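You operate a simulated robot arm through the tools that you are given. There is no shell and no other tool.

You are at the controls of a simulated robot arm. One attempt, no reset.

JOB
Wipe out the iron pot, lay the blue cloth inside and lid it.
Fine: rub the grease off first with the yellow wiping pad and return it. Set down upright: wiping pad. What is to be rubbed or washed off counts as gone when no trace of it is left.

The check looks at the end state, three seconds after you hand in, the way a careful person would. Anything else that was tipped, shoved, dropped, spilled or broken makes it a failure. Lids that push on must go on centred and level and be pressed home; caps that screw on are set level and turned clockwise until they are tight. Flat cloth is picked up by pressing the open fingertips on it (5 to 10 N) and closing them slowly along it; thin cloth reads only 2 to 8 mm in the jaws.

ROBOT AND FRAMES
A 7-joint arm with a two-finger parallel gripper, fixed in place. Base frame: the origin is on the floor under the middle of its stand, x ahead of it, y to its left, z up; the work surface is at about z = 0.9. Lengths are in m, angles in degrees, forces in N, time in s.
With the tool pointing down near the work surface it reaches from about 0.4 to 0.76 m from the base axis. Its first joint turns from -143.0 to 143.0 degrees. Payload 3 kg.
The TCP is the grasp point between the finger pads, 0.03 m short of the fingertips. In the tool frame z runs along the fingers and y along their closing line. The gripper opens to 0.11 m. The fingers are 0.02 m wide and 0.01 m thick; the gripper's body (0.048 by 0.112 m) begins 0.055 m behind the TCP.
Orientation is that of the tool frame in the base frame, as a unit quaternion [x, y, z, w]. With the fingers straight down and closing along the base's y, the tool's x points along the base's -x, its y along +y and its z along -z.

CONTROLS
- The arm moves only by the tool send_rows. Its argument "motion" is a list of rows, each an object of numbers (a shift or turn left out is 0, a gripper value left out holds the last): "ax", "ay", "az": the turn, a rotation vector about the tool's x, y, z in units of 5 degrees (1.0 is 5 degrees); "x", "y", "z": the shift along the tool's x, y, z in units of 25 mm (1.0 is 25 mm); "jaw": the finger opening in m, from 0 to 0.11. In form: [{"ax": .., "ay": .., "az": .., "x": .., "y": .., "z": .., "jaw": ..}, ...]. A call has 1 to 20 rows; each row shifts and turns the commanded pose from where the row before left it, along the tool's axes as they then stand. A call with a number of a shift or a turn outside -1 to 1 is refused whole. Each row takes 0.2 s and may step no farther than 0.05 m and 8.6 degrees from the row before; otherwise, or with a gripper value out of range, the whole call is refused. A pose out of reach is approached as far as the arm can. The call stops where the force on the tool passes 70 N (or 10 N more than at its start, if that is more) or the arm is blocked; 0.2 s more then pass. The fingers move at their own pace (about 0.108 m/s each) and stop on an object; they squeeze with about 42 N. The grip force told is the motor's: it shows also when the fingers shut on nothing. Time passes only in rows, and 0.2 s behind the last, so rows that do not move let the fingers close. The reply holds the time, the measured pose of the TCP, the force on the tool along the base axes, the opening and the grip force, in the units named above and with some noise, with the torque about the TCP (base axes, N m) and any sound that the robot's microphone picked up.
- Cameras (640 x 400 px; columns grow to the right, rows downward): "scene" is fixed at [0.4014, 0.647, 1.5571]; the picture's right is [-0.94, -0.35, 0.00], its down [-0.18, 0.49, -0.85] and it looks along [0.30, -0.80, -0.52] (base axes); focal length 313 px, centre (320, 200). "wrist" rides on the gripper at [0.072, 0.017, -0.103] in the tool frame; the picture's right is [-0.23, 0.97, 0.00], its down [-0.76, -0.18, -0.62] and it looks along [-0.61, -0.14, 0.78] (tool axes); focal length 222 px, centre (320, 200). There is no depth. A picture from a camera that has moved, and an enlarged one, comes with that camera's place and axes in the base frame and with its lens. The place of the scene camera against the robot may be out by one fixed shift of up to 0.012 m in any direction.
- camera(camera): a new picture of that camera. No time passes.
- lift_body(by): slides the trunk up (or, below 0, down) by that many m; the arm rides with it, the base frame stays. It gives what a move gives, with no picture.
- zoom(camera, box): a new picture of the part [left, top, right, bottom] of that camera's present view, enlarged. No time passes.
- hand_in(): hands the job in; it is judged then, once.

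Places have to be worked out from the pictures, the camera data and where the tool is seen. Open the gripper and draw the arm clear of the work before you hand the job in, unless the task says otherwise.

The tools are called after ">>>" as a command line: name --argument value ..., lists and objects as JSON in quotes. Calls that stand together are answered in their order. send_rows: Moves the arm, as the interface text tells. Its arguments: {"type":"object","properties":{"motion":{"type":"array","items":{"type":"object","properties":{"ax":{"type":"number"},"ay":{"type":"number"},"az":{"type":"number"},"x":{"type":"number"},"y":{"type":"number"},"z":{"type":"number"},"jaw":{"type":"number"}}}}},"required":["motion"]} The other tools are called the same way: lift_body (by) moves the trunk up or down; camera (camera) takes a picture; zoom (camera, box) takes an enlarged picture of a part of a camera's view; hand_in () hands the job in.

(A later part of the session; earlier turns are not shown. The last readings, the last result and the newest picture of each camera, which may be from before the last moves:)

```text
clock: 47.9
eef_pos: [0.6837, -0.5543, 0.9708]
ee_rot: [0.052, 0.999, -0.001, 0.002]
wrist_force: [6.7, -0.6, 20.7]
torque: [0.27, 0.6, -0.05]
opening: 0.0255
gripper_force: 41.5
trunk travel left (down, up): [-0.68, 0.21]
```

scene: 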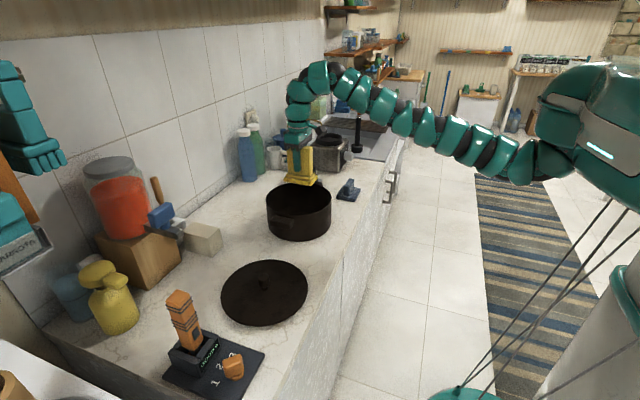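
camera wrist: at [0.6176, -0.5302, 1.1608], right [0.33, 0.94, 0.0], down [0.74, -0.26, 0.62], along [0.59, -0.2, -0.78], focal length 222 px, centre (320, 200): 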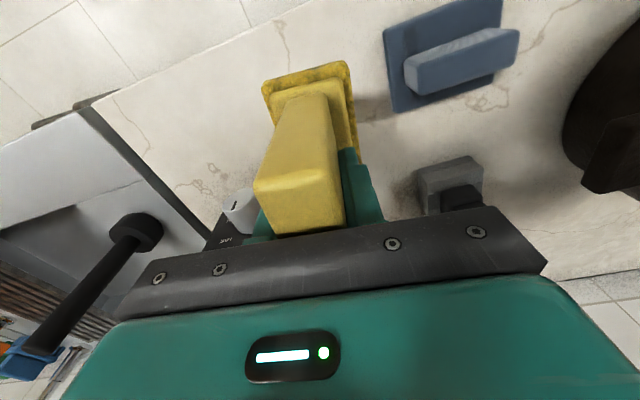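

The pad stands on the counter with 20 N of push. I ease off 2.5 mm, then open the jaw.

>>> send_rows --motion '[{"z": -0.1}, {}, {"jaw": 0.03}, {"jaw": 0.045}, {"jaw": 0.06}, {"jaw": 0.08}, {}]'

>>> zoom --camera "wrist" --box '[200, 40, 440, 240]'

>>> zoom --camera "scene" --box '[310, 120, 400, 210]'

```text
clock: 49.5
eef_pos: [0.6833, -0.5553, 0.9704]
ee_rot: [0.053, 0.999, 0.0, 0.0]
wrist_force: [0.1, 0.3, 0.2]
torque: [-0.01, -0.02, 0.01]
opening: 0.0798
gripper_force: 0.1
trunk travel left (down, up): [-0.68, 0.21]
```

```text
2.00 times, centred on (320, 140) of wrist
camera zoom: at [0.6126, -0.5296, 1.0719], right [0.33, 0.94, 0.0], down [0.74, -0.26, 0.62], along [0.59, -0.2, -0.78], focal length 444 px, centre (320, 320)
```

zoom: 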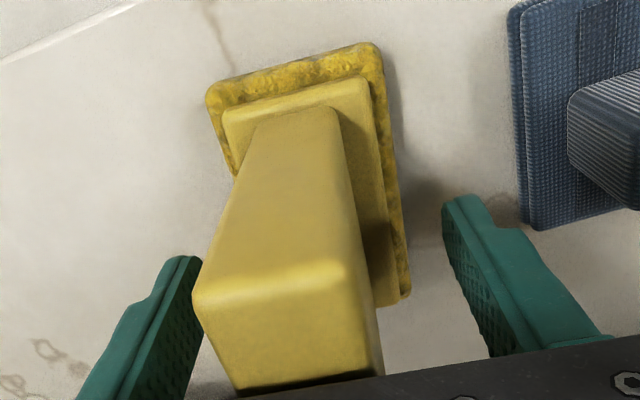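

```text
4.44 times, centred on (355, 165) of scene
camera zoom: at [0.4014, 0.647, 1.5571], right [-0.94, -0.35, 0.0], down [-0.18, 0.49, -0.85], along [0.3, -0.8, -0.52], focal length 1391 px, centre (164, 356)
```

zoom: 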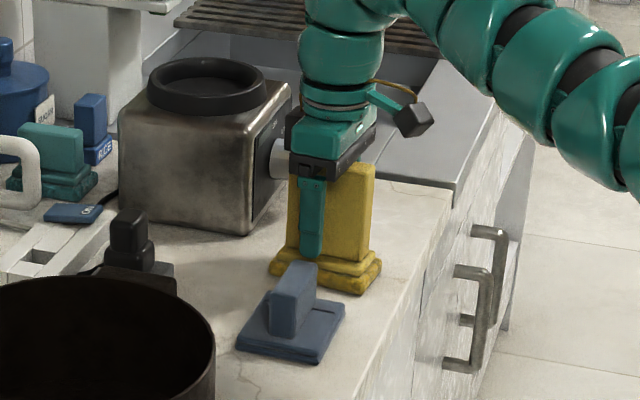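

The pad stands upright at its old place and the fingers are free of it. I raise the tool, move over the cloth at about (0.682, -0.426) and turn 84° so that the jaw closes along x across the fin.

>>> send_rows --motion '[{"z": -1}, {"z": -1}, {"z": -1}, {"z": -0.8}, {"z": -1, "y": 1}, {"z": -1, "y": 1}, {"z": -0.5, "y": 1, "x": 0.2}, {"y": 1, "x": 0.2}, {"y": 1, "x": 0.2}, {}]'

>>> send_rows --motion '[{"az": 1}, {"az": 1}, {"az": 1}, {"az": 1}, {"az": 1}, {"az": 1}, {"az": 1}, {"az": 1}, {"az": 1}, {"az": 1}, {"az": 1}, {"az": 1}, {"az": 1}, {"az": 1}, {"az": 1}, {"az": 1}, {"az": 0.8}, {}, {}]'

>>> camera --camera "wrist"

>>> camera --camera "scene"

```text
clock: 51.7
eef_pos: [0.682, -0.4292, 1.129]
ee_rot: [0.052, 0.999, 0.0, 0.0]
wrist_force: [0.7, -0.1, 0.3]
torque: [0.02, 0.0, 0.01]
opening: 0.0803
gripper_force: 0.0
trunk travel left (down, up): [-0.68, 0.21]
```

```text
clock: 55.7
eef_pos: [0.6818, -0.4282, 1.1271]
ee_rot: [0.707, 0.707, 0.0, 0.0]
wrist_force: [0.3, -0.3, -0.9]
torque: [0.04, -0.02, -0.01]
opening: 0.0799
gripper_force: 0.0
trunk travel left (down, up): [-0.68, 0.21]
```

```text
taken
camera wrist: at [0.6991, -0.3547, 1.23], right [0.97, -0.23, 0.0], down [-0.18, -0.76, 0.62], along [-0.14, -0.61, -0.78], focal length 222 px, centre (320, 200)
```

wrist: 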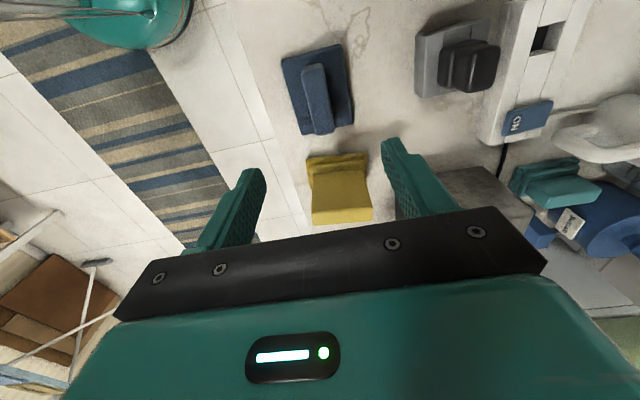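

```text
taken
```

scene: 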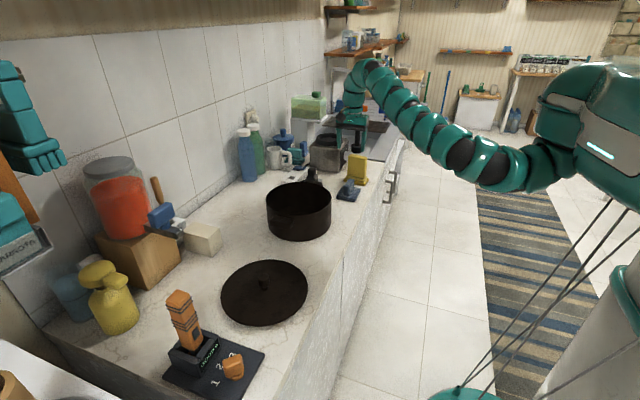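

The jaw now closes along x. I enlarge the cloth to measure its fin from this side.

>>> zoom --camera "wrist" --box '[250, 30, 410, 150]'

>>> zoom --camera "scene" --box '[310, 140, 390, 210]'

```text
3.33 times, centred on (330, 90) of wrist
camera zoom: at [0.6991, -0.3547, 1.23], right [0.97, -0.23, 0.0], down [-0.18, -0.76, 0.62], along [-0.14, -0.61, -0.78], focal length 740 px, centre (287, 567)
```

zoom: 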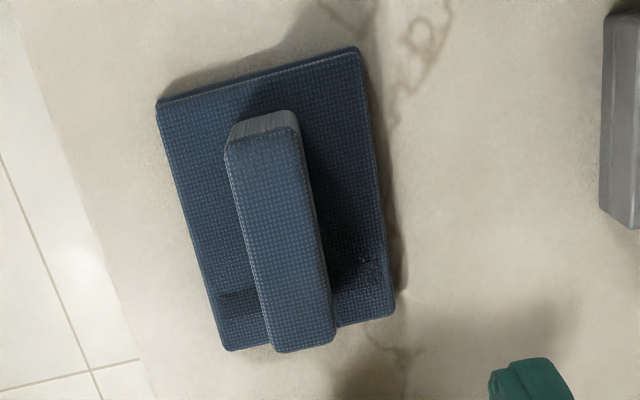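

```text
5.71 times, centred on (350, 175) of scene
camera zoom: at [0.4014, 0.647, 1.5571], right [-0.94, -0.35, 0.0], down [-0.18, 0.49, -0.85], along [0.3, -0.8, -0.52], focal length 1788 px, centre (149, 343)
```

zoom: 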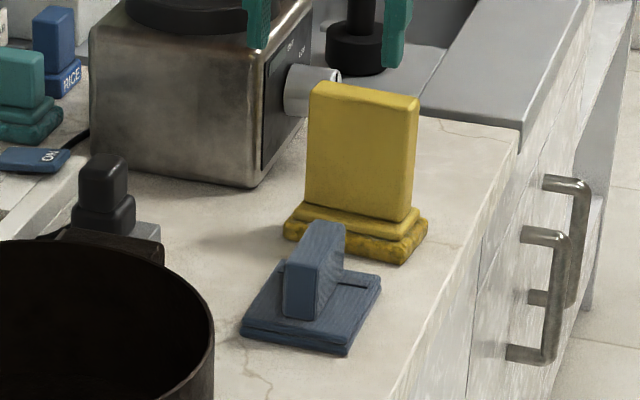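

The cloth spans x 0.645 to 0.720 and y -0.478 to -0.380, its fin is about 25 mm thick at x ≈ 0.681 with its top near z = 0.947. I descend over the fin with the jaw at 0.06.

>>> send_rows --motion '[{"jaw": 0.06, "x": -0.1}, {"z": 1}, {"z": 1}, {"z": 1}, {"z": 1}, {"z": 1}, {"z": 1}, {}, {}]'

>>> zoom --camera "wrist" --box '[200, 40, 440, 240]'

>>> zoom --camera "scene" --box '[310, 140, 390, 210]'

```text
clock: 57.7
eef_pos: [0.6803, -0.4324, 0.9798]
ee_rot: [0.707, 0.707, 0.0, 0.0]
wrist_force: [0.9, -0.4, 0.2]
torque: [0.01, 0.03, 0.01]
opening: 0.0602
gripper_force: 0.1
trunk travel left (down, up): [-0.68, 0.21]
```

```text
2.00 times, centred on (320, 140) of wrist
camera zoom: at [0.6983, -0.3586, 1.0824], right [0.97, -0.23, 0.0], down [-0.18, -0.76, 0.62], along [-0.14, -0.61, -0.78], focal length 444 px, centre (320, 320)
```

zoom: 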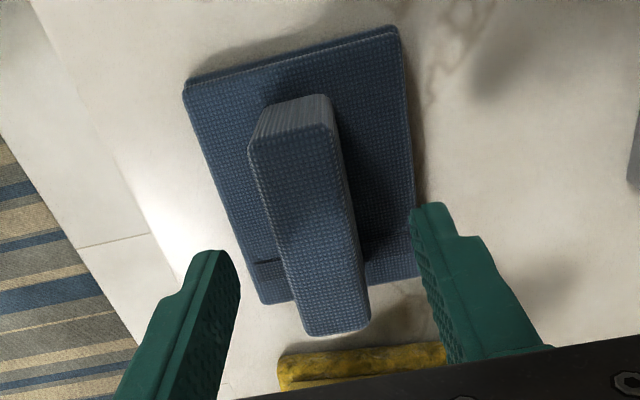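

```text
5.71 times, centred on (350, 175) of scene
camera zoom: at [0.4014, 0.647, 1.5571], right [-0.94, -0.35, 0.0], down [-0.18, 0.49, -0.85], along [0.3, -0.8, -0.52], focal length 1788 px, centre (149, 343)
```

zoom: 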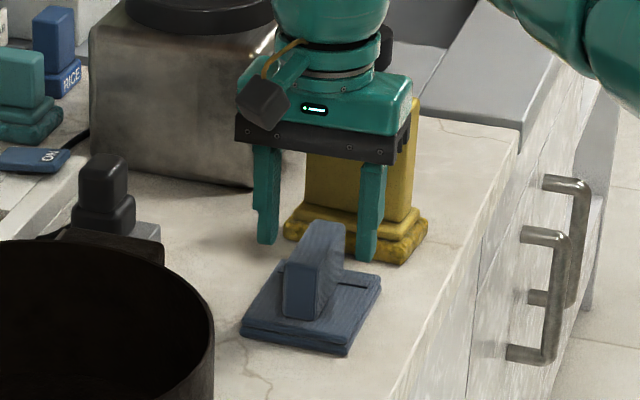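

The fin sits centred between the fingers, top at about z = 0.95. I lower a further 28 mm and watch the force for the fingertips touching the cloth base.

>>> send_rows --motion '[{"z": 0.5}, {"z": 0.4}, {"z": 0.2}, {}, {}]'

>>> zoom --camera "wrist" --box '[200, 40, 440, 240]'

>>> zoom --camera "scene" --box '[310, 140, 390, 210]'

```text
clock: 58.9
eef_pos: [0.6813, -0.4311, 0.9498]
ee_rot: [0.707, 0.707, 0.0, 0.0]
wrist_force: [-0.3, 0.2, 0.2]
torque: [0.02, 0.0, 0.0]
opening: 0.06
gripper_force: 0.1
trunk travel left (down, up): [-0.68, 0.21]
```

```text
2.00 times, centred on (320, 140) of wrist
camera zoom: at [0.6991, -0.3577, 1.0524], right [0.97, -0.23, 0.0], down [-0.18, -0.76, 0.62], along [-0.14, -0.61, -0.78], focal length 444 px, centre (320, 320)
```

zoom: 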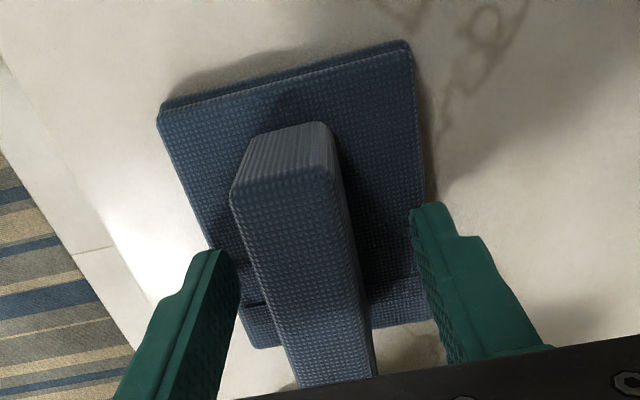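

```text
5.71 times, centred on (350, 175) of scene
camera zoom: at [0.4014, 0.647, 1.5571], right [-0.94, -0.35, 0.0], down [-0.18, 0.49, -0.85], along [0.3, -0.8, -0.52], focal length 1788 px, centre (149, 343)
```

zoom: 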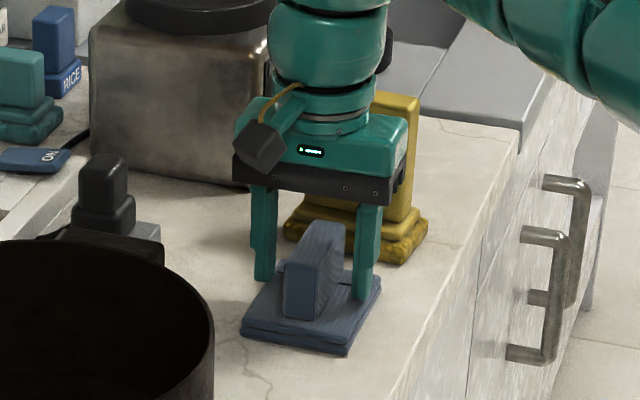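

No touch yet at z = 0.950 with the tips at 0.920, just above the cloth base. I lower 2 mm and close slowly on the fin.

>>> send_rows --motion '[{"z": 0.08}, {"jaw": 0.05}, {"jaw": 0.04}, {"jaw": 0.03}, {"jaw": 0.025}, {"jaw": 0.02}, {"jaw": 0.015}, {"jaw": 0.01}, {"jaw": 0.0}, {}]'

>>> zoom --camera "wrist" --box '[200, 40, 440, 240]'

```text
clock: 61.1
eef_pos: [0.6817, -0.432, 0.9476]
ee_rot: [0.707, 0.707, 0.0, 0.0]
wrist_force: [-0.4, -1.6, 0.1]
torque: [0.03, 0.04, -0.04]
opening: 0.0251
gripper_force: 42.7
trunk travel left (down, up): [-0.68, 0.21]
```

```text
2.00 times, centred on (320, 140) of wrist
camera zoom: at [0.6988, -0.358, 1.05], right [0.97, -0.23, 0.0], down [-0.18, -0.76, 0.62], along [-0.14, -0.61, -0.78], focal length 444 px, centre (320, 320)
```

zoom: 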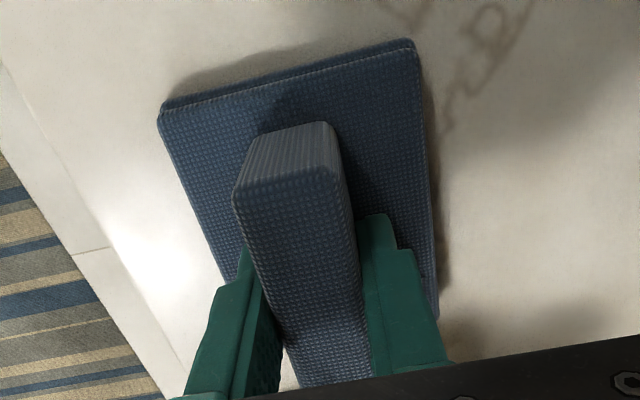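

The fin is gripped at 25 mm. I lift the cloth 0.16 m and check it.

>>> send_rows --motion '[{"z": -0.5}, {"z": -1}, {"z": -1}, {"z": -1}, {"z": -1}, {"z": -1}, {"z": -1}, {}, {}]'

>>> camera --camera "wrist"

>>> camera --camera "scene"

```text
clock: 63.1
eef_pos: [0.6804, -0.433, 1.1136]
ee_rot: [0.707, 0.707, 0.0, -0.001]
wrist_force: [0.1, 0.0, 0.0]
torque: [-0.04, 0.0, -0.01]
opening: 0.0251
gripper_force: 42.0
trunk travel left (down, up): [-0.68, 0.21]
```

```text
taken
camera wrist: at [0.6965, -0.3584, 1.2161], right [0.97, -0.23, 0.0], down [-0.18, -0.76, 0.62], along [-0.14, -0.61, -0.78], focal length 222 px, centre (320, 200)
```

wrist: 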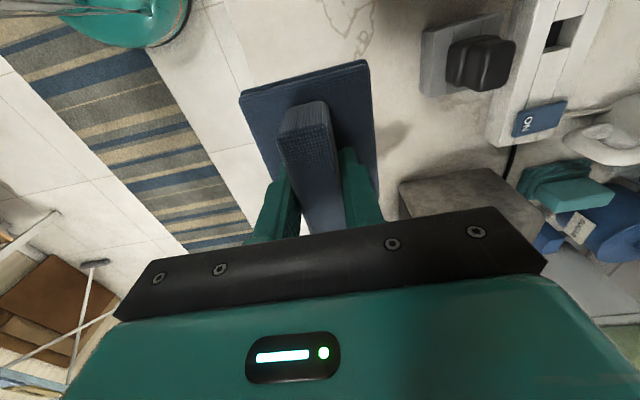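

```text
taken
```

scene: 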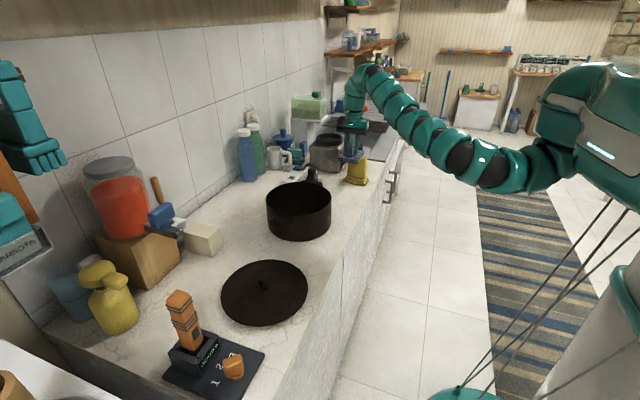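

The cloth is held firmly, its underside about z = 1.066. I carry it over to the pot centre at (0.79, -0.18).

>>> send_rows --motion '[{"x": 1, "y": 0.43}, {"x": 1, "y": 0.43}, {"x": 1, "y": 0.43}, {"x": 1, "y": 0.43}, {"x": 1, "y": 0.43}, {"x": 1, "y": 0.43}, {"x": 1, "y": 0.43}, {"x": 1, "y": 0.43}, {"x": 1, "y": 0.43}, {"x": 1, "y": 0.43}, {"x": 0.1, "y": 0.1}, {}, {}]'

>>> camera --camera "wrist"

>>> zoom --camera "scene" --box '[240, 100, 400, 250]'

```text
clock: 65.9
eef_pos: [0.7907, -0.1804, 1.111]
ee_rot: [0.708, 0.707, 0.0, 0.0]
wrist_force: [0.4, 1.0, -0.8]
torque: [0.04, 0.04, 0.01]
opening: 0.0252
gripper_force: 42.2
trunk travel left (down, up): [-0.68, 0.21]
```

```text
taken
camera wrist: at [0.8083, -0.107, 1.2145], right [0.97, -0.23, 0.0], down [-0.18, -0.76, 0.62], along [-0.14, -0.61, -0.78], focal length 222 px, centre (320, 200)
```

wrist: 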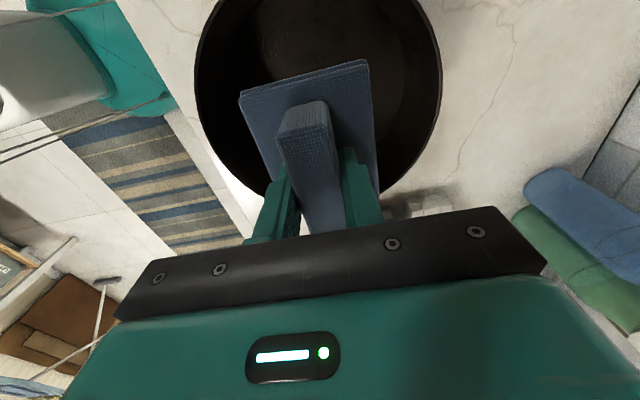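

```text
2.67 times, centred on (320, 175) of scene
camera zoom: at [0.4014, 0.647, 1.5571], right [-0.94, -0.35, 0.0], down [-0.18, 0.49, -0.85], along [0.3, -0.8, -0.52], focal length 834 px, centre (320, 267)
```

zoom: 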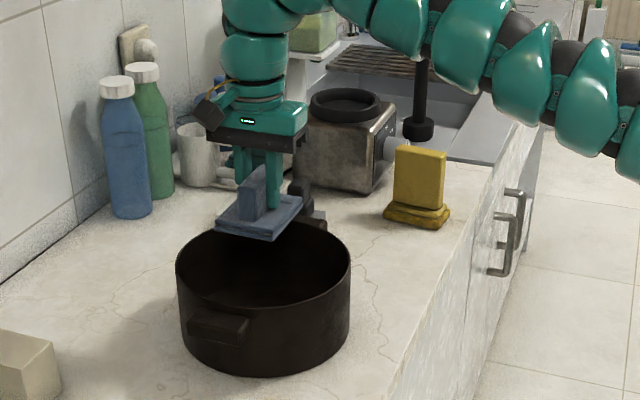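

The cloth hangs over the pot. This view also shows more of the pot floor, so I check it once more for residue before lowering.

>>> zoom --camera "wrist" --box '[190, 0, 450, 190]'

>>> zoom --camera "wrist" --box '[260, 0, 430, 110]'

```text
2.11 times, centred on (320, 95) of wrist
camera zoom: at [0.8083, -0.107, 1.2145], right [0.97, -0.23, 0.0], down [-0.18, -0.76, 0.62], along [-0.14, -0.61, -0.78], focal length 468 px, centre (320, 421)
```

zoom: 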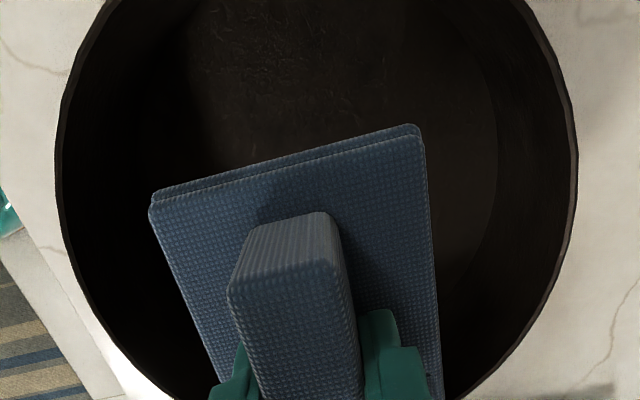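

```text
3.64 times, centred on (345, 55) of wrist
camera zoom: at [0.8083, -0.107, 1.2145], right [0.97, -0.23, 0.0], down [-0.18, -0.76, 0.62], along [-0.14, -0.61, -0.78], focal length 808 px, centre (229, 727)
```

zoom: 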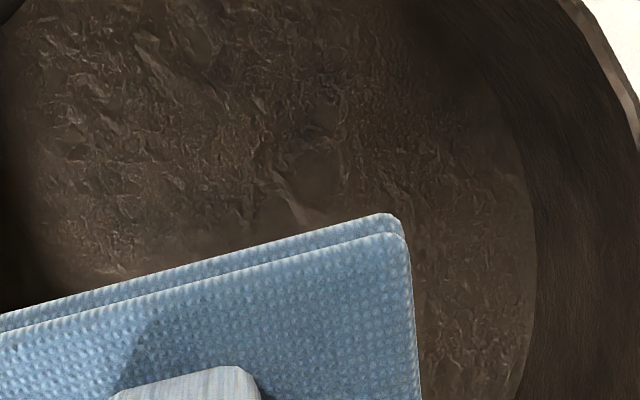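

The pot floor shows only bare iron. I lower the cloth into the pot, first to 2 cm above the floor.

>>> send_rows --motion '[{"z": 1}, {"z": 1}, {"z": 1}, {"z": 1}, {"z": 1}, {"z": 0.5}, {}, {}]'

>>> camera --camera "wrist"

>>> zoom --camera "scene" --box '[240, 100, 400, 250]'

```text
clock: 67.7
eef_pos: [0.7939, -0.1802, 0.9749]
ee_rot: [0.707, 0.707, 0.0, 0.001]
wrist_force: [0.0, -0.1, 0.4]
torque: [-0.02, -0.01, 0.0]
opening: 0.0251
gripper_force: 42.0
trunk travel left (down, up): [-0.68, 0.21]
```

```text
taken
camera wrist: at [0.8105, -0.1074, 1.0771], right [0.97, -0.23, 0.0], down [-0.18, -0.76, 0.62], along [-0.14, -0.61, -0.78], focal length 222 px, centre (320, 200)
```

wrist: 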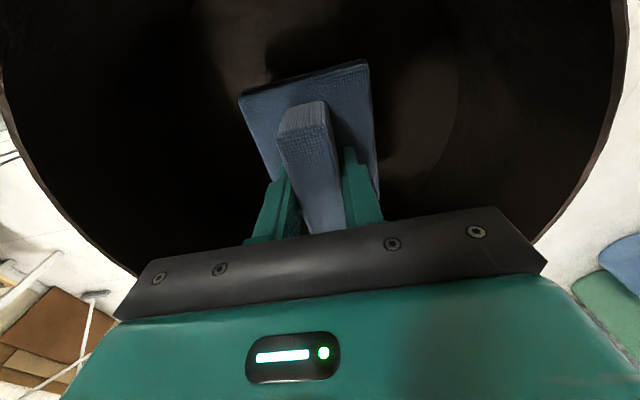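

```text
2.67 times, centred on (320, 175) of scene
camera zoom: at [0.4014, 0.647, 1.5571], right [-0.94, -0.35, 0.0], down [-0.18, 0.49, -0.85], along [0.3, -0.8, -0.52], focal length 834 px, centre (320, 267)
```

zoom: 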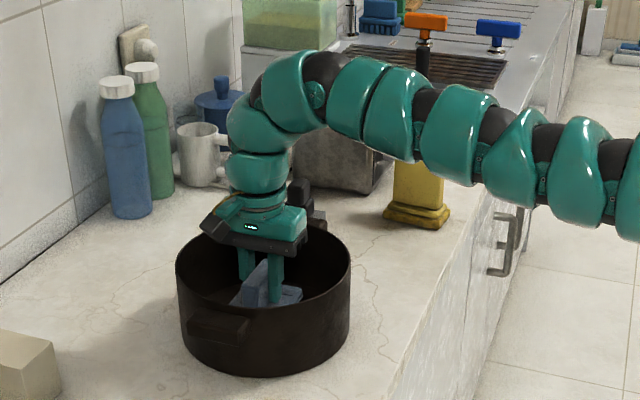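

Cloth underside is at about z = 0.927 with clear room all round. I lower on in small steps until it touches the floor.

>>> send_rows --motion '[{"z": 0.2}, {"z": 0.2}, {"z": 0.2}, {"z": 0.1}, {}, {}]'

```text
clock: 69.1
eef_pos: [0.7916, -0.1788, 0.9568]
ee_rot: [0.707, 0.707, 0.0, 0.0]
wrist_force: [-0.7, 0.7, -1.4]
torque: [0.01, 0.0, -0.01]
opening: 0.025
gripper_force: 42.7
trunk travel left (down, up): [-0.68, 0.21]
```

>>> send_rows --motion '[{"z": 0.06}, {"z": 0.06}, {"z": 0.05}, {}]'

```text
clock: 70.1
eef_pos: [0.7922, -0.1793, 0.9522]
ee_rot: [0.707, 0.707, 0.001, 0.0]
wrist_force: [0.5, 0.1, -0.3]
torque: [-0.01, 0.04, 0.0]
opening: 0.0253
gripper_force: 42.1
trunk travel left (down, up): [-0.68, 0.21]
```

Still no touch at z = 0.952; floor is expected within 1 to 2 mm.

>>> send_rows --motion '[{"z": 0.05}, {"z": 0.05}, {}]'

```text
clock: 70.9
eef_pos: [0.7926, -0.1785, 0.9524]
ee_rot: [0.708, 0.706, 0.001, 0.002]
wrist_force: [1.2, -3.4, 16.5]
torque: [-0.09, 0.37, 0.0]
opening: 0.0253
gripper_force: 42.0
trunk travel left (down, up): [-0.68, 0.21]
```

The cloth rests on the floor (16 N). I ease off, open the jaw to 0.05 and look before rising.

>>> send_rows --motion '[{"z": -0.08}, {}, {"jaw": 0.03}, {"jaw": 0.04}, {"jaw": 0.055}, {}]'

>>> camera --camera "wrist"

```text
clock: 72.3
eef_pos: [0.793, -0.1795, 0.953]
ee_rot: [0.707, 0.707, 0.001, 0.0]
wrist_force: [0.4, 0.2, 0.0]
torque: [0.0, -0.01, 0.01]
opening: 0.055
gripper_force: 0.1
trunk travel left (down, up): [-0.68, 0.21]
```

```text
taken
camera wrist: at [0.81, -0.1051, 1.0539], right [0.97, -0.23, 0.0], down [-0.18, -0.76, 0.62], along [-0.14, -0.61, -0.78], focal length 222 px, centre (320, 200)
```

wrist: 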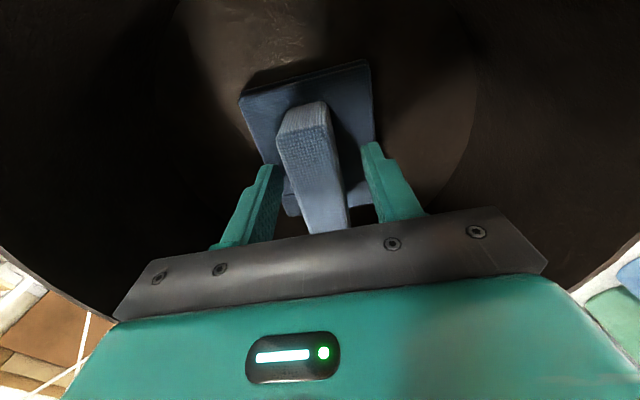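

The jaw is open and free on both sides. I rise straight up out of the pot and check the cloth.

>>> send_rows --motion '[{"z": -0.6}, {"z": -1}, {"z": -1}, {"z": -1}, {"z": -1}, {"z": -1}, {"z": -1}, {"z": -1}, {}, {}]'

>>> camera --camera "wrist"

>>> camera --camera "scene"

```text
clock: 74.5
eef_pos: [0.7916, -0.1826, 1.1409]
ee_rot: [0.707, 0.707, 0.0, 0.0]
wrist_force: [-0.3, -0.8, -1.4]
torque: [-0.01, -0.03, 0.04]
opening: 0.0549
gripper_force: 0.0
trunk travel left (down, up): [-0.68, 0.21]
```

```text
taken
camera wrist: at [0.8092, -0.1095, 1.2435], right [0.97, -0.23, 0.0], down [-0.18, -0.76, 0.62], along [-0.14, -0.61, -0.78], focal length 222 px, centre (320, 200)
```

wrist: 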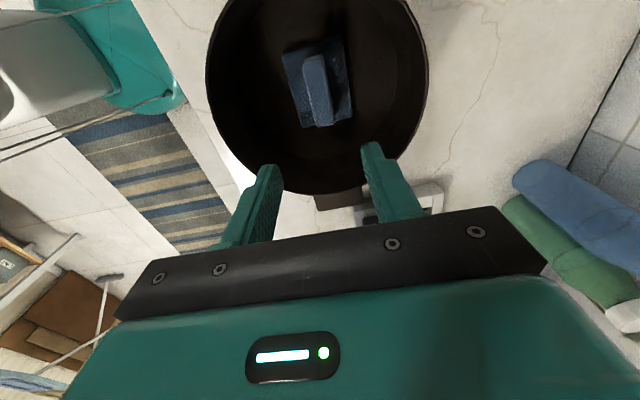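

```text
taken
```

scene: 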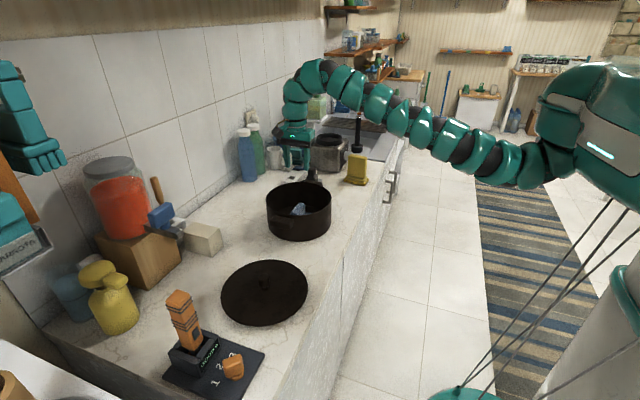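

The cloth lies in the pot. I enlarge this view to refine the rim centre for setting the lid on.

>>> zoom --camera "wrist" --box '[190, 0, 450, 200]'

>>> zoom --camera "scene" --box '[200, 160, 350, 340]'

```text
2.00 times, centred on (320, 100) of wrist
camera zoom: at [0.8092, -0.1095, 1.2435], right [0.97, -0.23, 0.0], down [-0.18, -0.76, 0.62], along [-0.14, -0.61, -0.78], focal length 444 px, centre (320, 400)
```

zoom: 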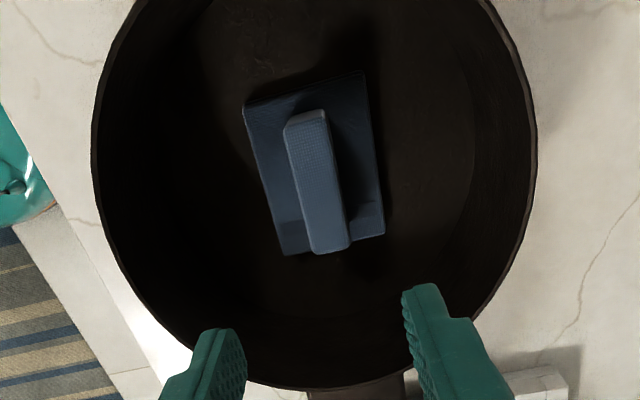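

```text
2.22 times, centred on (275, 250) of scene
camera zoom: at [0.4014, 0.647, 1.5571], right [-0.94, -0.35, 0.0], down [-0.18, 0.49, -0.85], along [0.3, -0.8, -0.52], focal length 695 px, centre (420, 89)
```

zoom: 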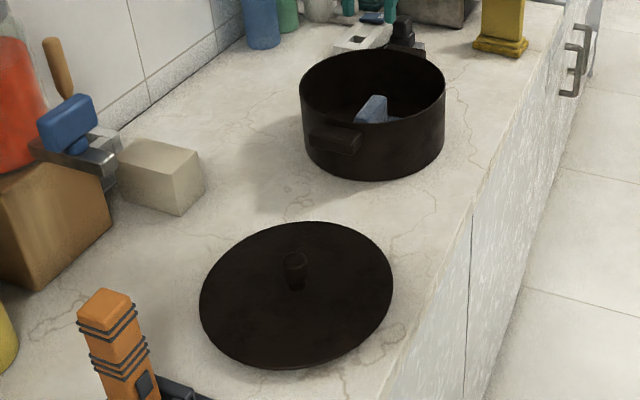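

Pot centre from this view is (0.790, -0.180), outer radius 0.114, and the cloth sits well inside. Now I go over to the lid near (0.745, 0.155).

>>> send_rows --motion '[{"x": 1, "y": -0.14}, {"x": 1, "y": -0.14}, {"x": 1, "y": -0.14}, {"x": 1, "y": -0.14}, {"x": 1, "y": -0.14}, {"x": 1, "y": -0.14}, {"x": 1, "y": -0.14}, {"x": 1, "y": -0.14}, {"x": 1, "y": -0.14}, {"x": 1, "y": -0.14}, {"x": 1, "y": -0.14}, {"x": 1, "y": -0.14}, {"x": 1, "y": -0.14}, {"x": 0.5, "y": -0.05, "jaw": 0.08}, {}, {}]'

>>> camera --camera "wrist"

>>> camera --camera "scene"

```text
clock: 77.9
eef_pos: [0.7289, 0.1153, 1.1345]
ee_rot: [0.707, 0.707, 0.0, 0.0]
wrist_force: [-0.1, 0.1, -0.9]
torque: [-0.03, -0.01, -0.01]
opening: 0.08
gripper_force: 0.1
out of reach, approached as far as the arm can: row 9, 10, 11, 12, 13, 14
trunk travel left (down, up): [-0.68, 0.21]
```

```text
taken
camera wrist: at [0.7461, 0.1876, 1.238], right [0.97, -0.23, 0.0], down [-0.18, -0.76, 0.62], along [-0.14, -0.61, -0.78], focal length 222 px, centre (320, 200)
```

wrist: 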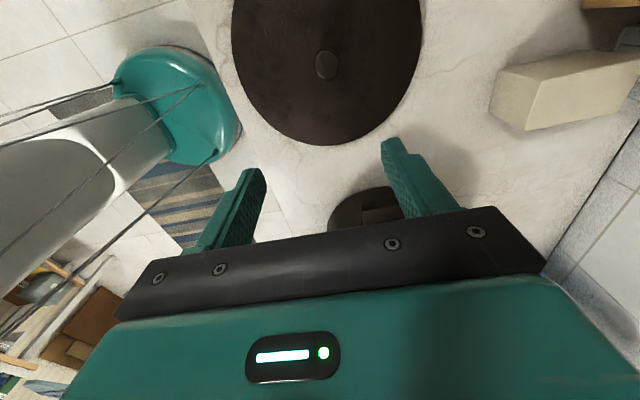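

```text
taken
```

scene: 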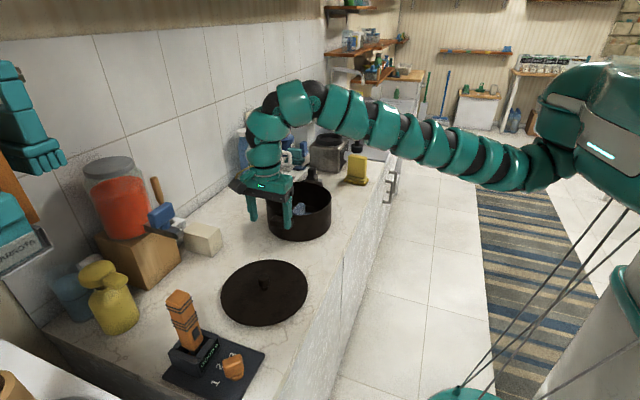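

The arm ran out of reach at (0.729, 0.115) with this wrist angle. I turn the wrist back by 90° to the starting orientation, and try again toward the lid.

>>> send_rows --motion '[{"az": -1}, {"az": -1}, {"az": -1}, {"az": -1}, {"az": -1}, {"az": -1}, {"az": -1}, {"az": -1}, {"az": -1}, {"az": -1}, {"az": -1}, {"az": -1}, {"az": -1}, {"az": -1}, {"az": -1}, {"az": -1}, {"az": -1}, {"az": -1}, {}]'

>>> send_rows --motion '[{"y": 0.5}, {"y": 0.5}, {}]'

>>> camera --camera "wrist"

>>> camera --camera "scene"

```text
clock: 81.9
eef_pos: [0.7289, 0.1149, 1.1364]
ee_rot: [0.0, 1.0, 0.001, 0.0]
wrist_force: [-0.4, -0.4, -0.1]
torque: [-0.03, 0.01, 0.03]
opening: 0.0802
gripper_force: 0.0
trunk travel left (down, up): [-0.68, 0.21]
```

```text
clock: 82.7
eef_pos: [0.7173, 0.1373, 1.1306]
ee_rot: [0.0, 1.0, 0.0, 0.0]
wrist_force: [-0.4, 0.2, -0.1]
torque: [-0.04, 0.0, 0.01]
opening: 0.0803
gripper_force: 0.0
out of reach, approached as far as the arm can: row 1, 2
trunk travel left (down, up): [-0.68, 0.21]
```

```text
taken
camera wrist: at [0.6454, 0.1575, 1.234], right [0.23, 0.97, 0.0], down [0.76, -0.18, 0.62], along [0.61, -0.14, -0.78], focal length 222 px, centre (320, 200)
```

wrist: 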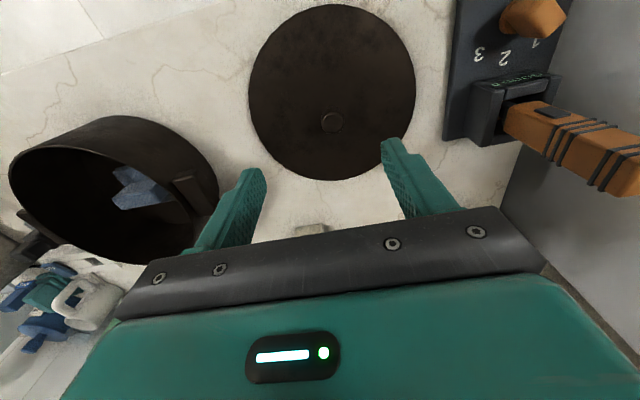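

```text
taken
```

scene: 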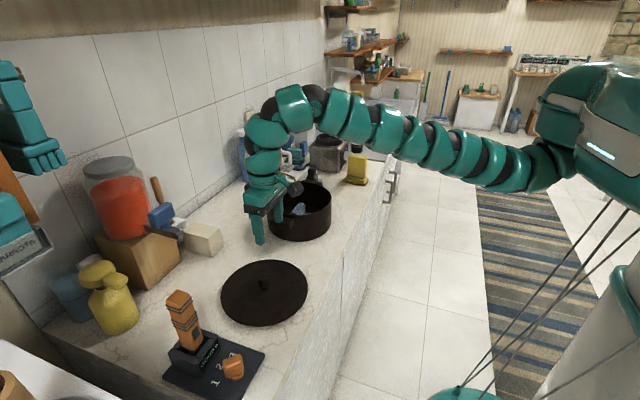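

The lid centre with its knob works out at (0.748, 0.150), and the arm is at its limit here at (0.717, 0.137). I go lower over the lid, where the reach may be larger, keeping the fingertips above the knob, and test it.

>>> send_rows --motion '[{"z": 1, "x": 0.3}, {"z": 1}, {"z": 1}, {"z": 1}, {"z": 0.6}, {}, {"x": -0.5, "y": 0.1}, {"x": -0.5, "y": 0.1}, {"x": -0.5, "y": 0.1}, {}]'

>>> camera --camera "wrist"

>>> zoom --camera "scene" --box '[200, 180, 350, 340]'

```text
clock: 84.9
eef_pos: [0.7318, 0.1412, 1.0179]
ee_rot: [-0.001, 1.0, 0.001, 0.0]
wrist_force: [0.6, -0.5, 0.9]
torque: [0.02, 0.0, 0.02]
opening: 0.0798
gripper_force: 0.1
out of reach, approached as far as the arm can: row 8, 9
trunk travel left (down, up): [-0.68, 0.21]
```

```text
taken
camera wrist: at [0.6594, 0.1593, 1.1198], right [0.23, 0.97, 0.0], down [0.76, -0.18, 0.62], along [0.61, -0.14, -0.78], focal length 222 px, centre (320, 200)
```

wrist: 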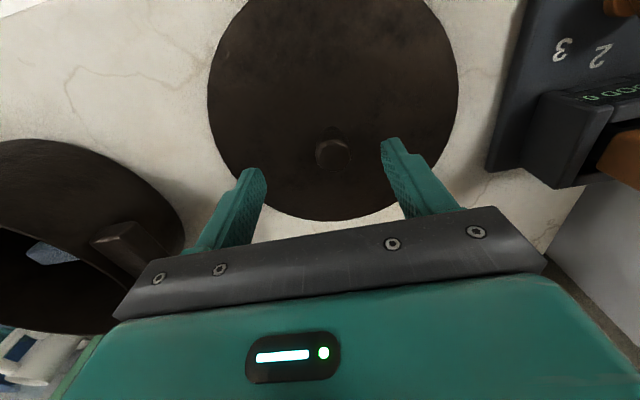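

```text
2.50 times, centred on (275, 260) of scene
camera zoom: at [0.4014, 0.647, 1.5571], right [-0.94, -0.35, 0.0], down [-0.18, 0.49, -0.85], along [0.3, -0.8, -0.52], focal length 782 px, centre (432, 50)
```

zoom: 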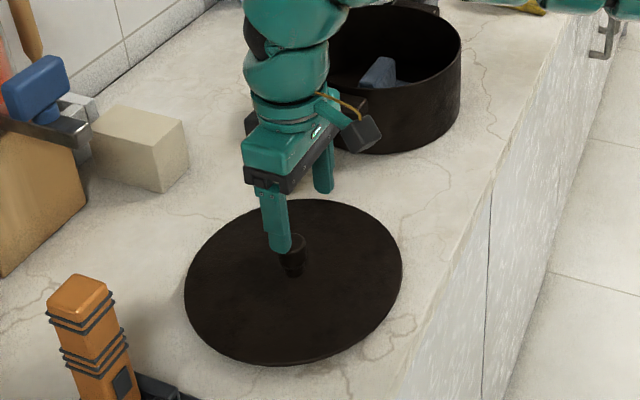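

Reach improved to (0.732, 0.141) at this height, still some 17 mm short of the knob. I enlarge the knob to measure it; a slight outward tilt of the tool about y will bridge the gap.

>>> zoom --camera "wrist" --box '[270, 100, 400, 220]'

>>> zoom --camera "scene" --box '[230, 230, 310, 330]'

```text
3.33 times, centred on (335, 160) of wrist
camera zoom: at [0.6594, 0.1593, 1.1198], right [0.23, 0.97, 0.0], down [0.76, -0.18, 0.62], along [0.61, -0.14, -0.78], focal length 740 px, centre (270, 333)
```

zoom: 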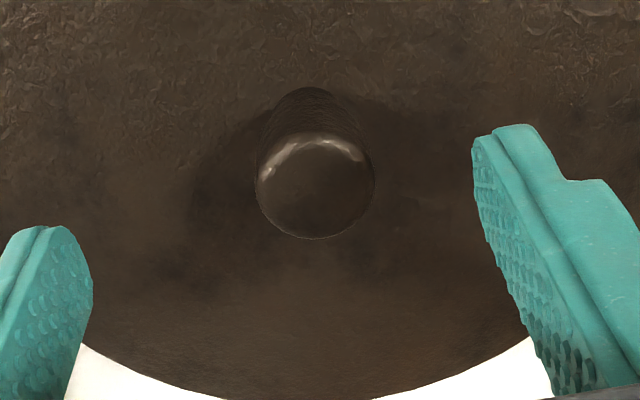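

```text
4.00 times, centred on (270, 280) of scene
camera zoom: at [0.4014, 0.647, 1.5571], right [-0.94, -0.35, 0.0], down [-0.18, 0.49, -0.85], along [0.3, -0.8, -0.52], focal length 1252 px, centre (520, -120)
```

zoom: 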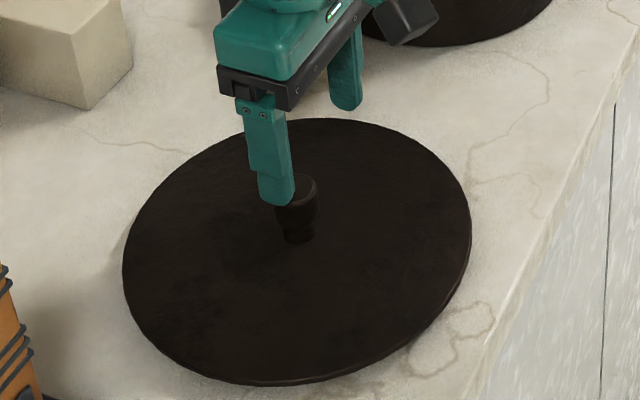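

The knob is a mushroom shape about 30 mm wide, centred near (0.745, 0.150) with its top at z ≈ 0.96. I tilt the tool 8° outward about y and step toward the knob.

>>> send_rows --motion '[{"ay": -0.8}, {"ay": -0.8}, {"x": -0.5, "z": 0.07, "y": 0.36}, {}, {}]'

>>> camera --camera "wrist"

>>> zoom --camera "scene" --box '[210, 180, 330, 330]'

```text
clock: 86.1
eef_pos: [0.7453, 0.1516, 1.0194]
ee_rot: [0.0, 0.998, 0.0, 0.069]
wrist_force: [-0.3, -0.5, 0.0]
torque: [-0.02, 0.02, 0.01]
opening: 0.0801
gripper_force: 0.1
trunk travel left (down, up): [-0.68, 0.21]
```

```text
taken
camera wrist: at [0.6595, 0.1696, 1.1101], right [0.22, 0.97, 0.03], down [0.67, -0.18, 0.72], along [0.71, -0.14, -0.69], focal length 222 px, centre (320, 200)
```

wrist: 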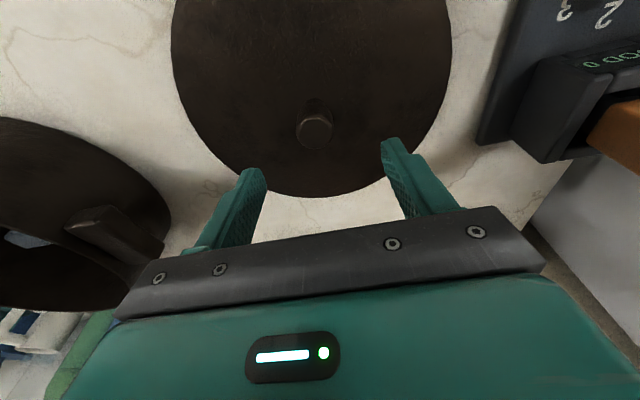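

```text
2.67 times, centred on (270, 255) of scene
camera zoom: at [0.4014, 0.647, 1.5571], right [-0.94, -0.35, 0.0], down [-0.18, 0.49, -0.85], along [0.3, -0.8, -0.52], focal length 834 px, centre (453, 53)
```

zoom: 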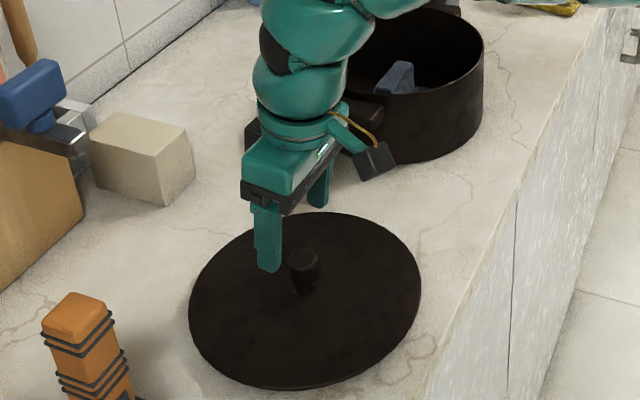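

The tilt gives enough reach: tool now at (0.745, 0.152, 1.019). I enlarge to align it with the knob.

>>> zoom --camera "wrist" --box '[230, 80, 420, 210]'

>>> zoom --camera "scene" --box '[240, 240, 300, 310]'

```text
3.08 times, centred on (325, 145) of wrist
camera zoom: at [0.6595, 0.1696, 1.1101], right [0.22, 0.97, 0.03], down [0.67, -0.18, 0.72], along [0.71, -0.14, -0.69], focal length 684 px, centre (305, 369)
```

zoom: 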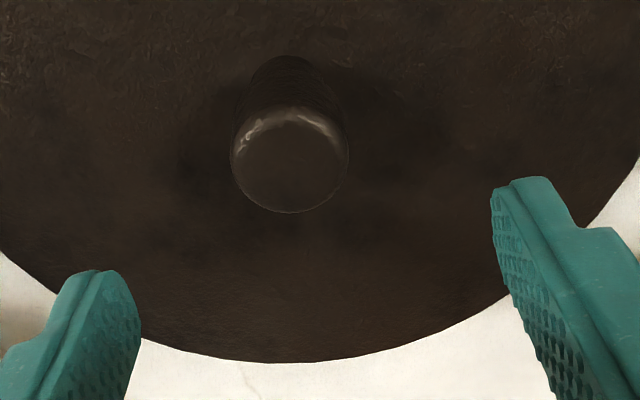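

```text
5.71 times, centred on (270, 275) of scene
camera zoom: at [0.4014, 0.647, 1.5571], right [-0.94, -0.35, 0.0], down [-0.18, 0.49, -0.85], along [0.3, -0.8, -0.52], focal length 1788 px, centre (606, -229)
```

zoom: 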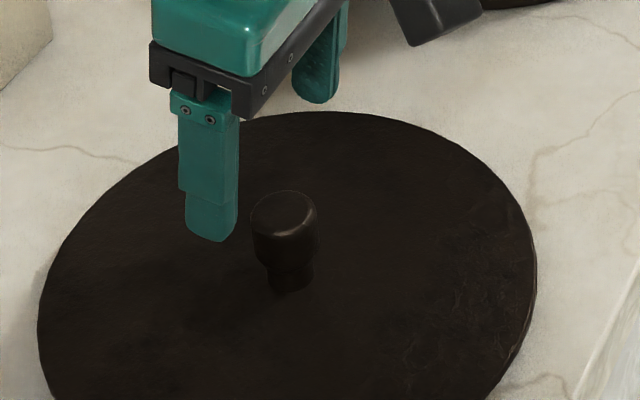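

Combining both cameras, the knob head is 30 mm wide and 32 mm tall, axis at (0.744, 0.151), top z ≈ 0.963, lid surface ≈ 0.917. I descend vertically (with the tilt kept) to z ≈ 0.96 first.

>>> send_rows --motion '[{"z": 0.8, "x": 0.13}, {"z": 0.8, "x": 0.13}, {"z": 0.7, "x": 0.13}, {}, {}]'

>>> zoom --camera "wrist" --box '[200, 80, 440, 230]'

>>> zoom --camera "scene" --box '[240, 240, 300, 310]'

```text
clock: 87.3
eef_pos: [0.743, 0.1496, 0.9583]
ee_rot: [0.0, 0.998, 0.0, 0.069]
wrist_force: [0.4, 0.0, -0.3]
torque: [0.02, -0.01, -0.02]
opening: 0.08
gripper_force: 0.1
trunk travel left (down, up): [-0.68, 0.21]
```

```text
2.67 times, centred on (320, 155) of wrist
camera zoom: at [0.6573, 0.1684, 1.0497], right [0.23, 0.97, 0.03], down [0.67, -0.18, 0.72], along [0.71, -0.14, -0.69], focal length 592 px, centre (320, 320)
```

zoom: 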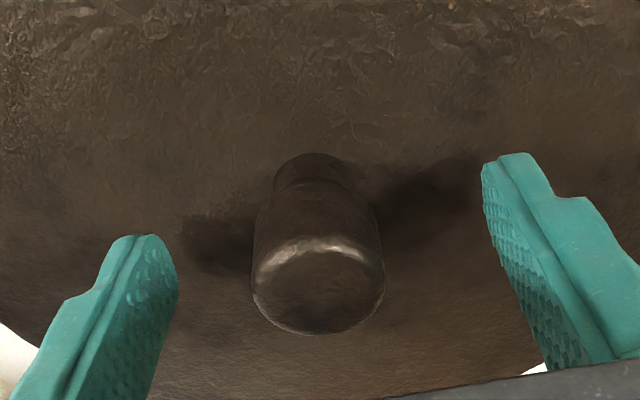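

```text
5.71 times, centred on (270, 275) of scene
camera zoom: at [0.4014, 0.647, 1.5571], right [-0.94, -0.35, 0.0], down [-0.18, 0.49, -0.85], along [0.3, -0.8, -0.52], focal length 1788 px, centre (606, -229)
```

zoom: 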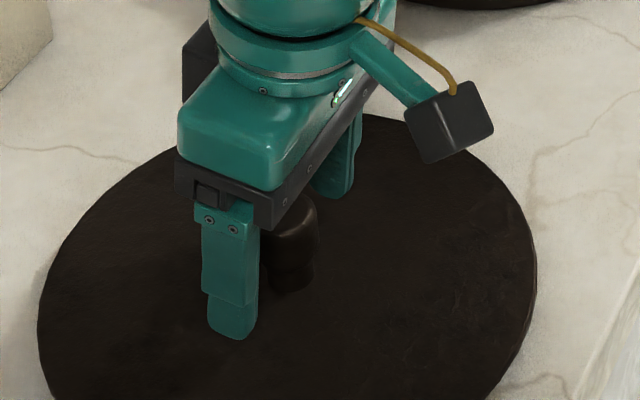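

The TCP ray passes right through the knob head; taking the neck base into account the axis is at (0.745, 0.150), top z ≈ 0.957, lid surface ≈ 0.914. I lower another 9 mm, watching for contact.

>>> send_rows --motion '[{"z": 0.18, "x": -0.03}, {"z": 0.18}, {}, {}]'

>>> zoom --camera "wrist" --box '[200, 80, 440, 230]'

>>> zoom --camera "scene" --box '[240, 240, 300, 310]'

```text
clock: 88.3
eef_pos: [0.746, 0.1508, 0.9491]
ee_rot: [0.0, 0.998, 0.0, 0.071]
wrist_force: [-0.2, 0.6, 1.4]
torque: [-0.05, 0.01, 0.01]
opening: 0.0797
gripper_force: 0.0
trunk travel left (down, up): [-0.68, 0.21]
```

```text
2.67 times, centred on (320, 155) of wrist
camera zoom: at [0.6602, 0.1685, 1.0401], right [0.22, 0.97, 0.03], down [0.67, -0.18, 0.72], along [0.71, -0.14, -0.69], focal length 592 px, centre (320, 320)
```

zoom: 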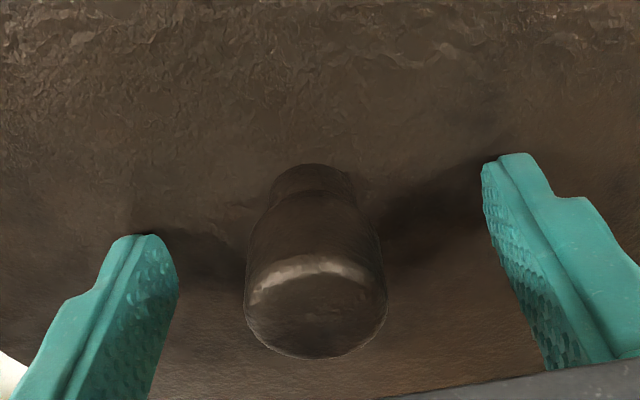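

```text
5.71 times, centred on (270, 275) of scene
camera zoom: at [0.4014, 0.647, 1.5571], right [-0.94, -0.35, 0.0], down [-0.18, 0.49, -0.85], along [0.3, -0.8, -0.52], focal length 1788 px, centre (606, -229)
```

zoom: 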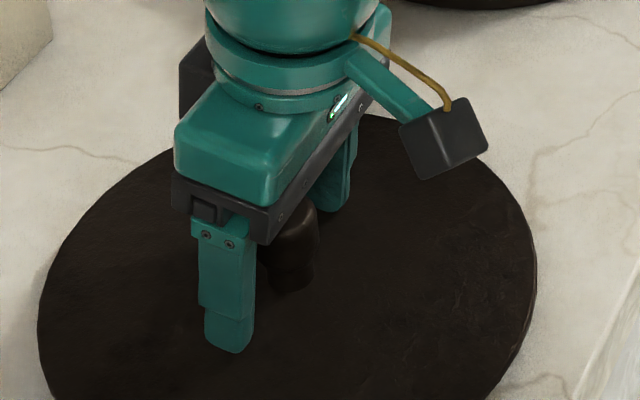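

The tool is at (0.746, 0.151, 0.949), no contact with the lid surface. I close slowly on the knob head.

>>> send_rows --motion '[{"jaw": 0.06}, {"jaw": 0.045}, {"jaw": 0.038}, {"jaw": 0.033}, {"jaw": 0.028}, {"jaw": 0.02}, {"jaw": 0.0}, {}, {}]'

>>> zoom --camera "wrist" --box '[200, 80, 440, 230]'

```text
clock: 90.3
eef_pos: [0.7466, 0.1498, 0.9492]
ee_rot: [0.0, 0.998, 0.0, 0.07]
wrist_force: [-0.1, -0.9, 2.8]
torque: [-0.52, -0.22, 0.01]
opening: 0.0274
gripper_force: 42.0
trunk travel left (down, up): [-0.68, 0.21]
```

```text
2.67 times, centred on (320, 155) of wrist
camera zoom: at [0.6601, 0.1684, 1.0401], right [0.23, 0.97, 0.03], down [0.67, -0.18, 0.72], along [0.71, -0.14, -0.69], focal length 592 px, centre (320, 320)
```

zoom: 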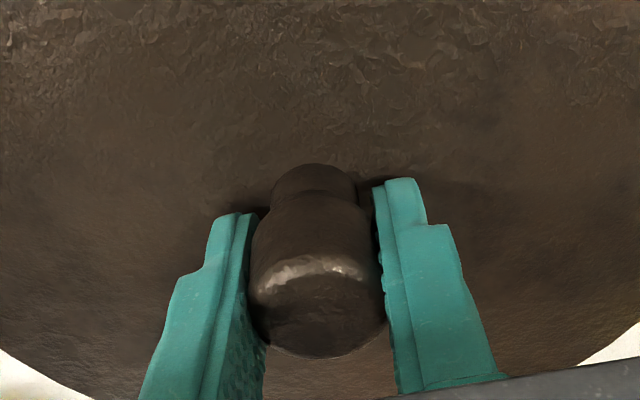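

The knob is held at 27.4 mm. I lift the lid slowly 5 cm straight up and check that it hangs level.

>>> send_rows --motion '[{"z": -0.2, "x": -0.03}, {"z": -0.4, "x": -0.055}, {"z": -0.6, "x": -0.083}, {"z": -0.8, "x": -0.11}, {}, {}]'

>>> camera --camera "scene"

>>> camera --camera "wrist"

```text
clock: 91.7
eef_pos: [0.7475, 0.151, 1.0014]
ee_rot: [0.0, 0.998, 0.0, 0.07]
wrist_force: [-0.9, 0.6, -5.2]
torque: [0.09, 0.05, -0.02]
opening: 0.0275
gripper_force: 42.1
trunk travel left (down, up): [-0.68, 0.21]
```

```text
taken
```

scene: 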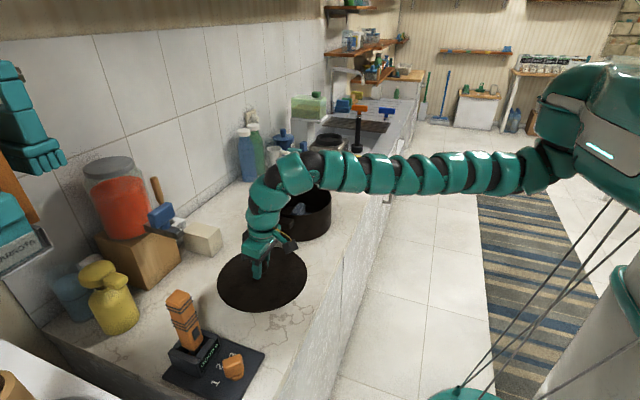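

```text
taken
camera wrist: at [0.661, 0.1684, 1.0918], right [0.23, 0.97, 0.03], down [0.67, -0.18, 0.72], along [0.71, -0.14, -0.69], focal length 222 px, centre (320, 200)
```

wrist: 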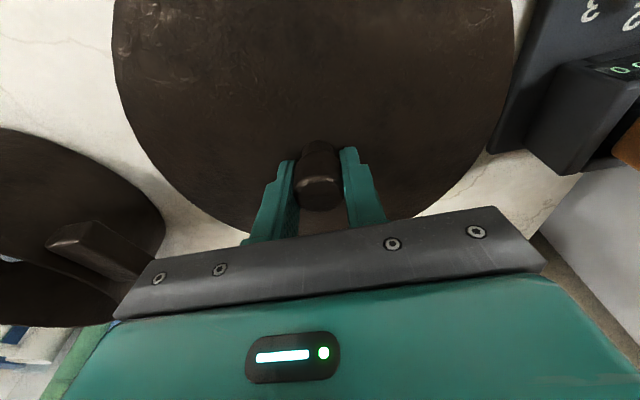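

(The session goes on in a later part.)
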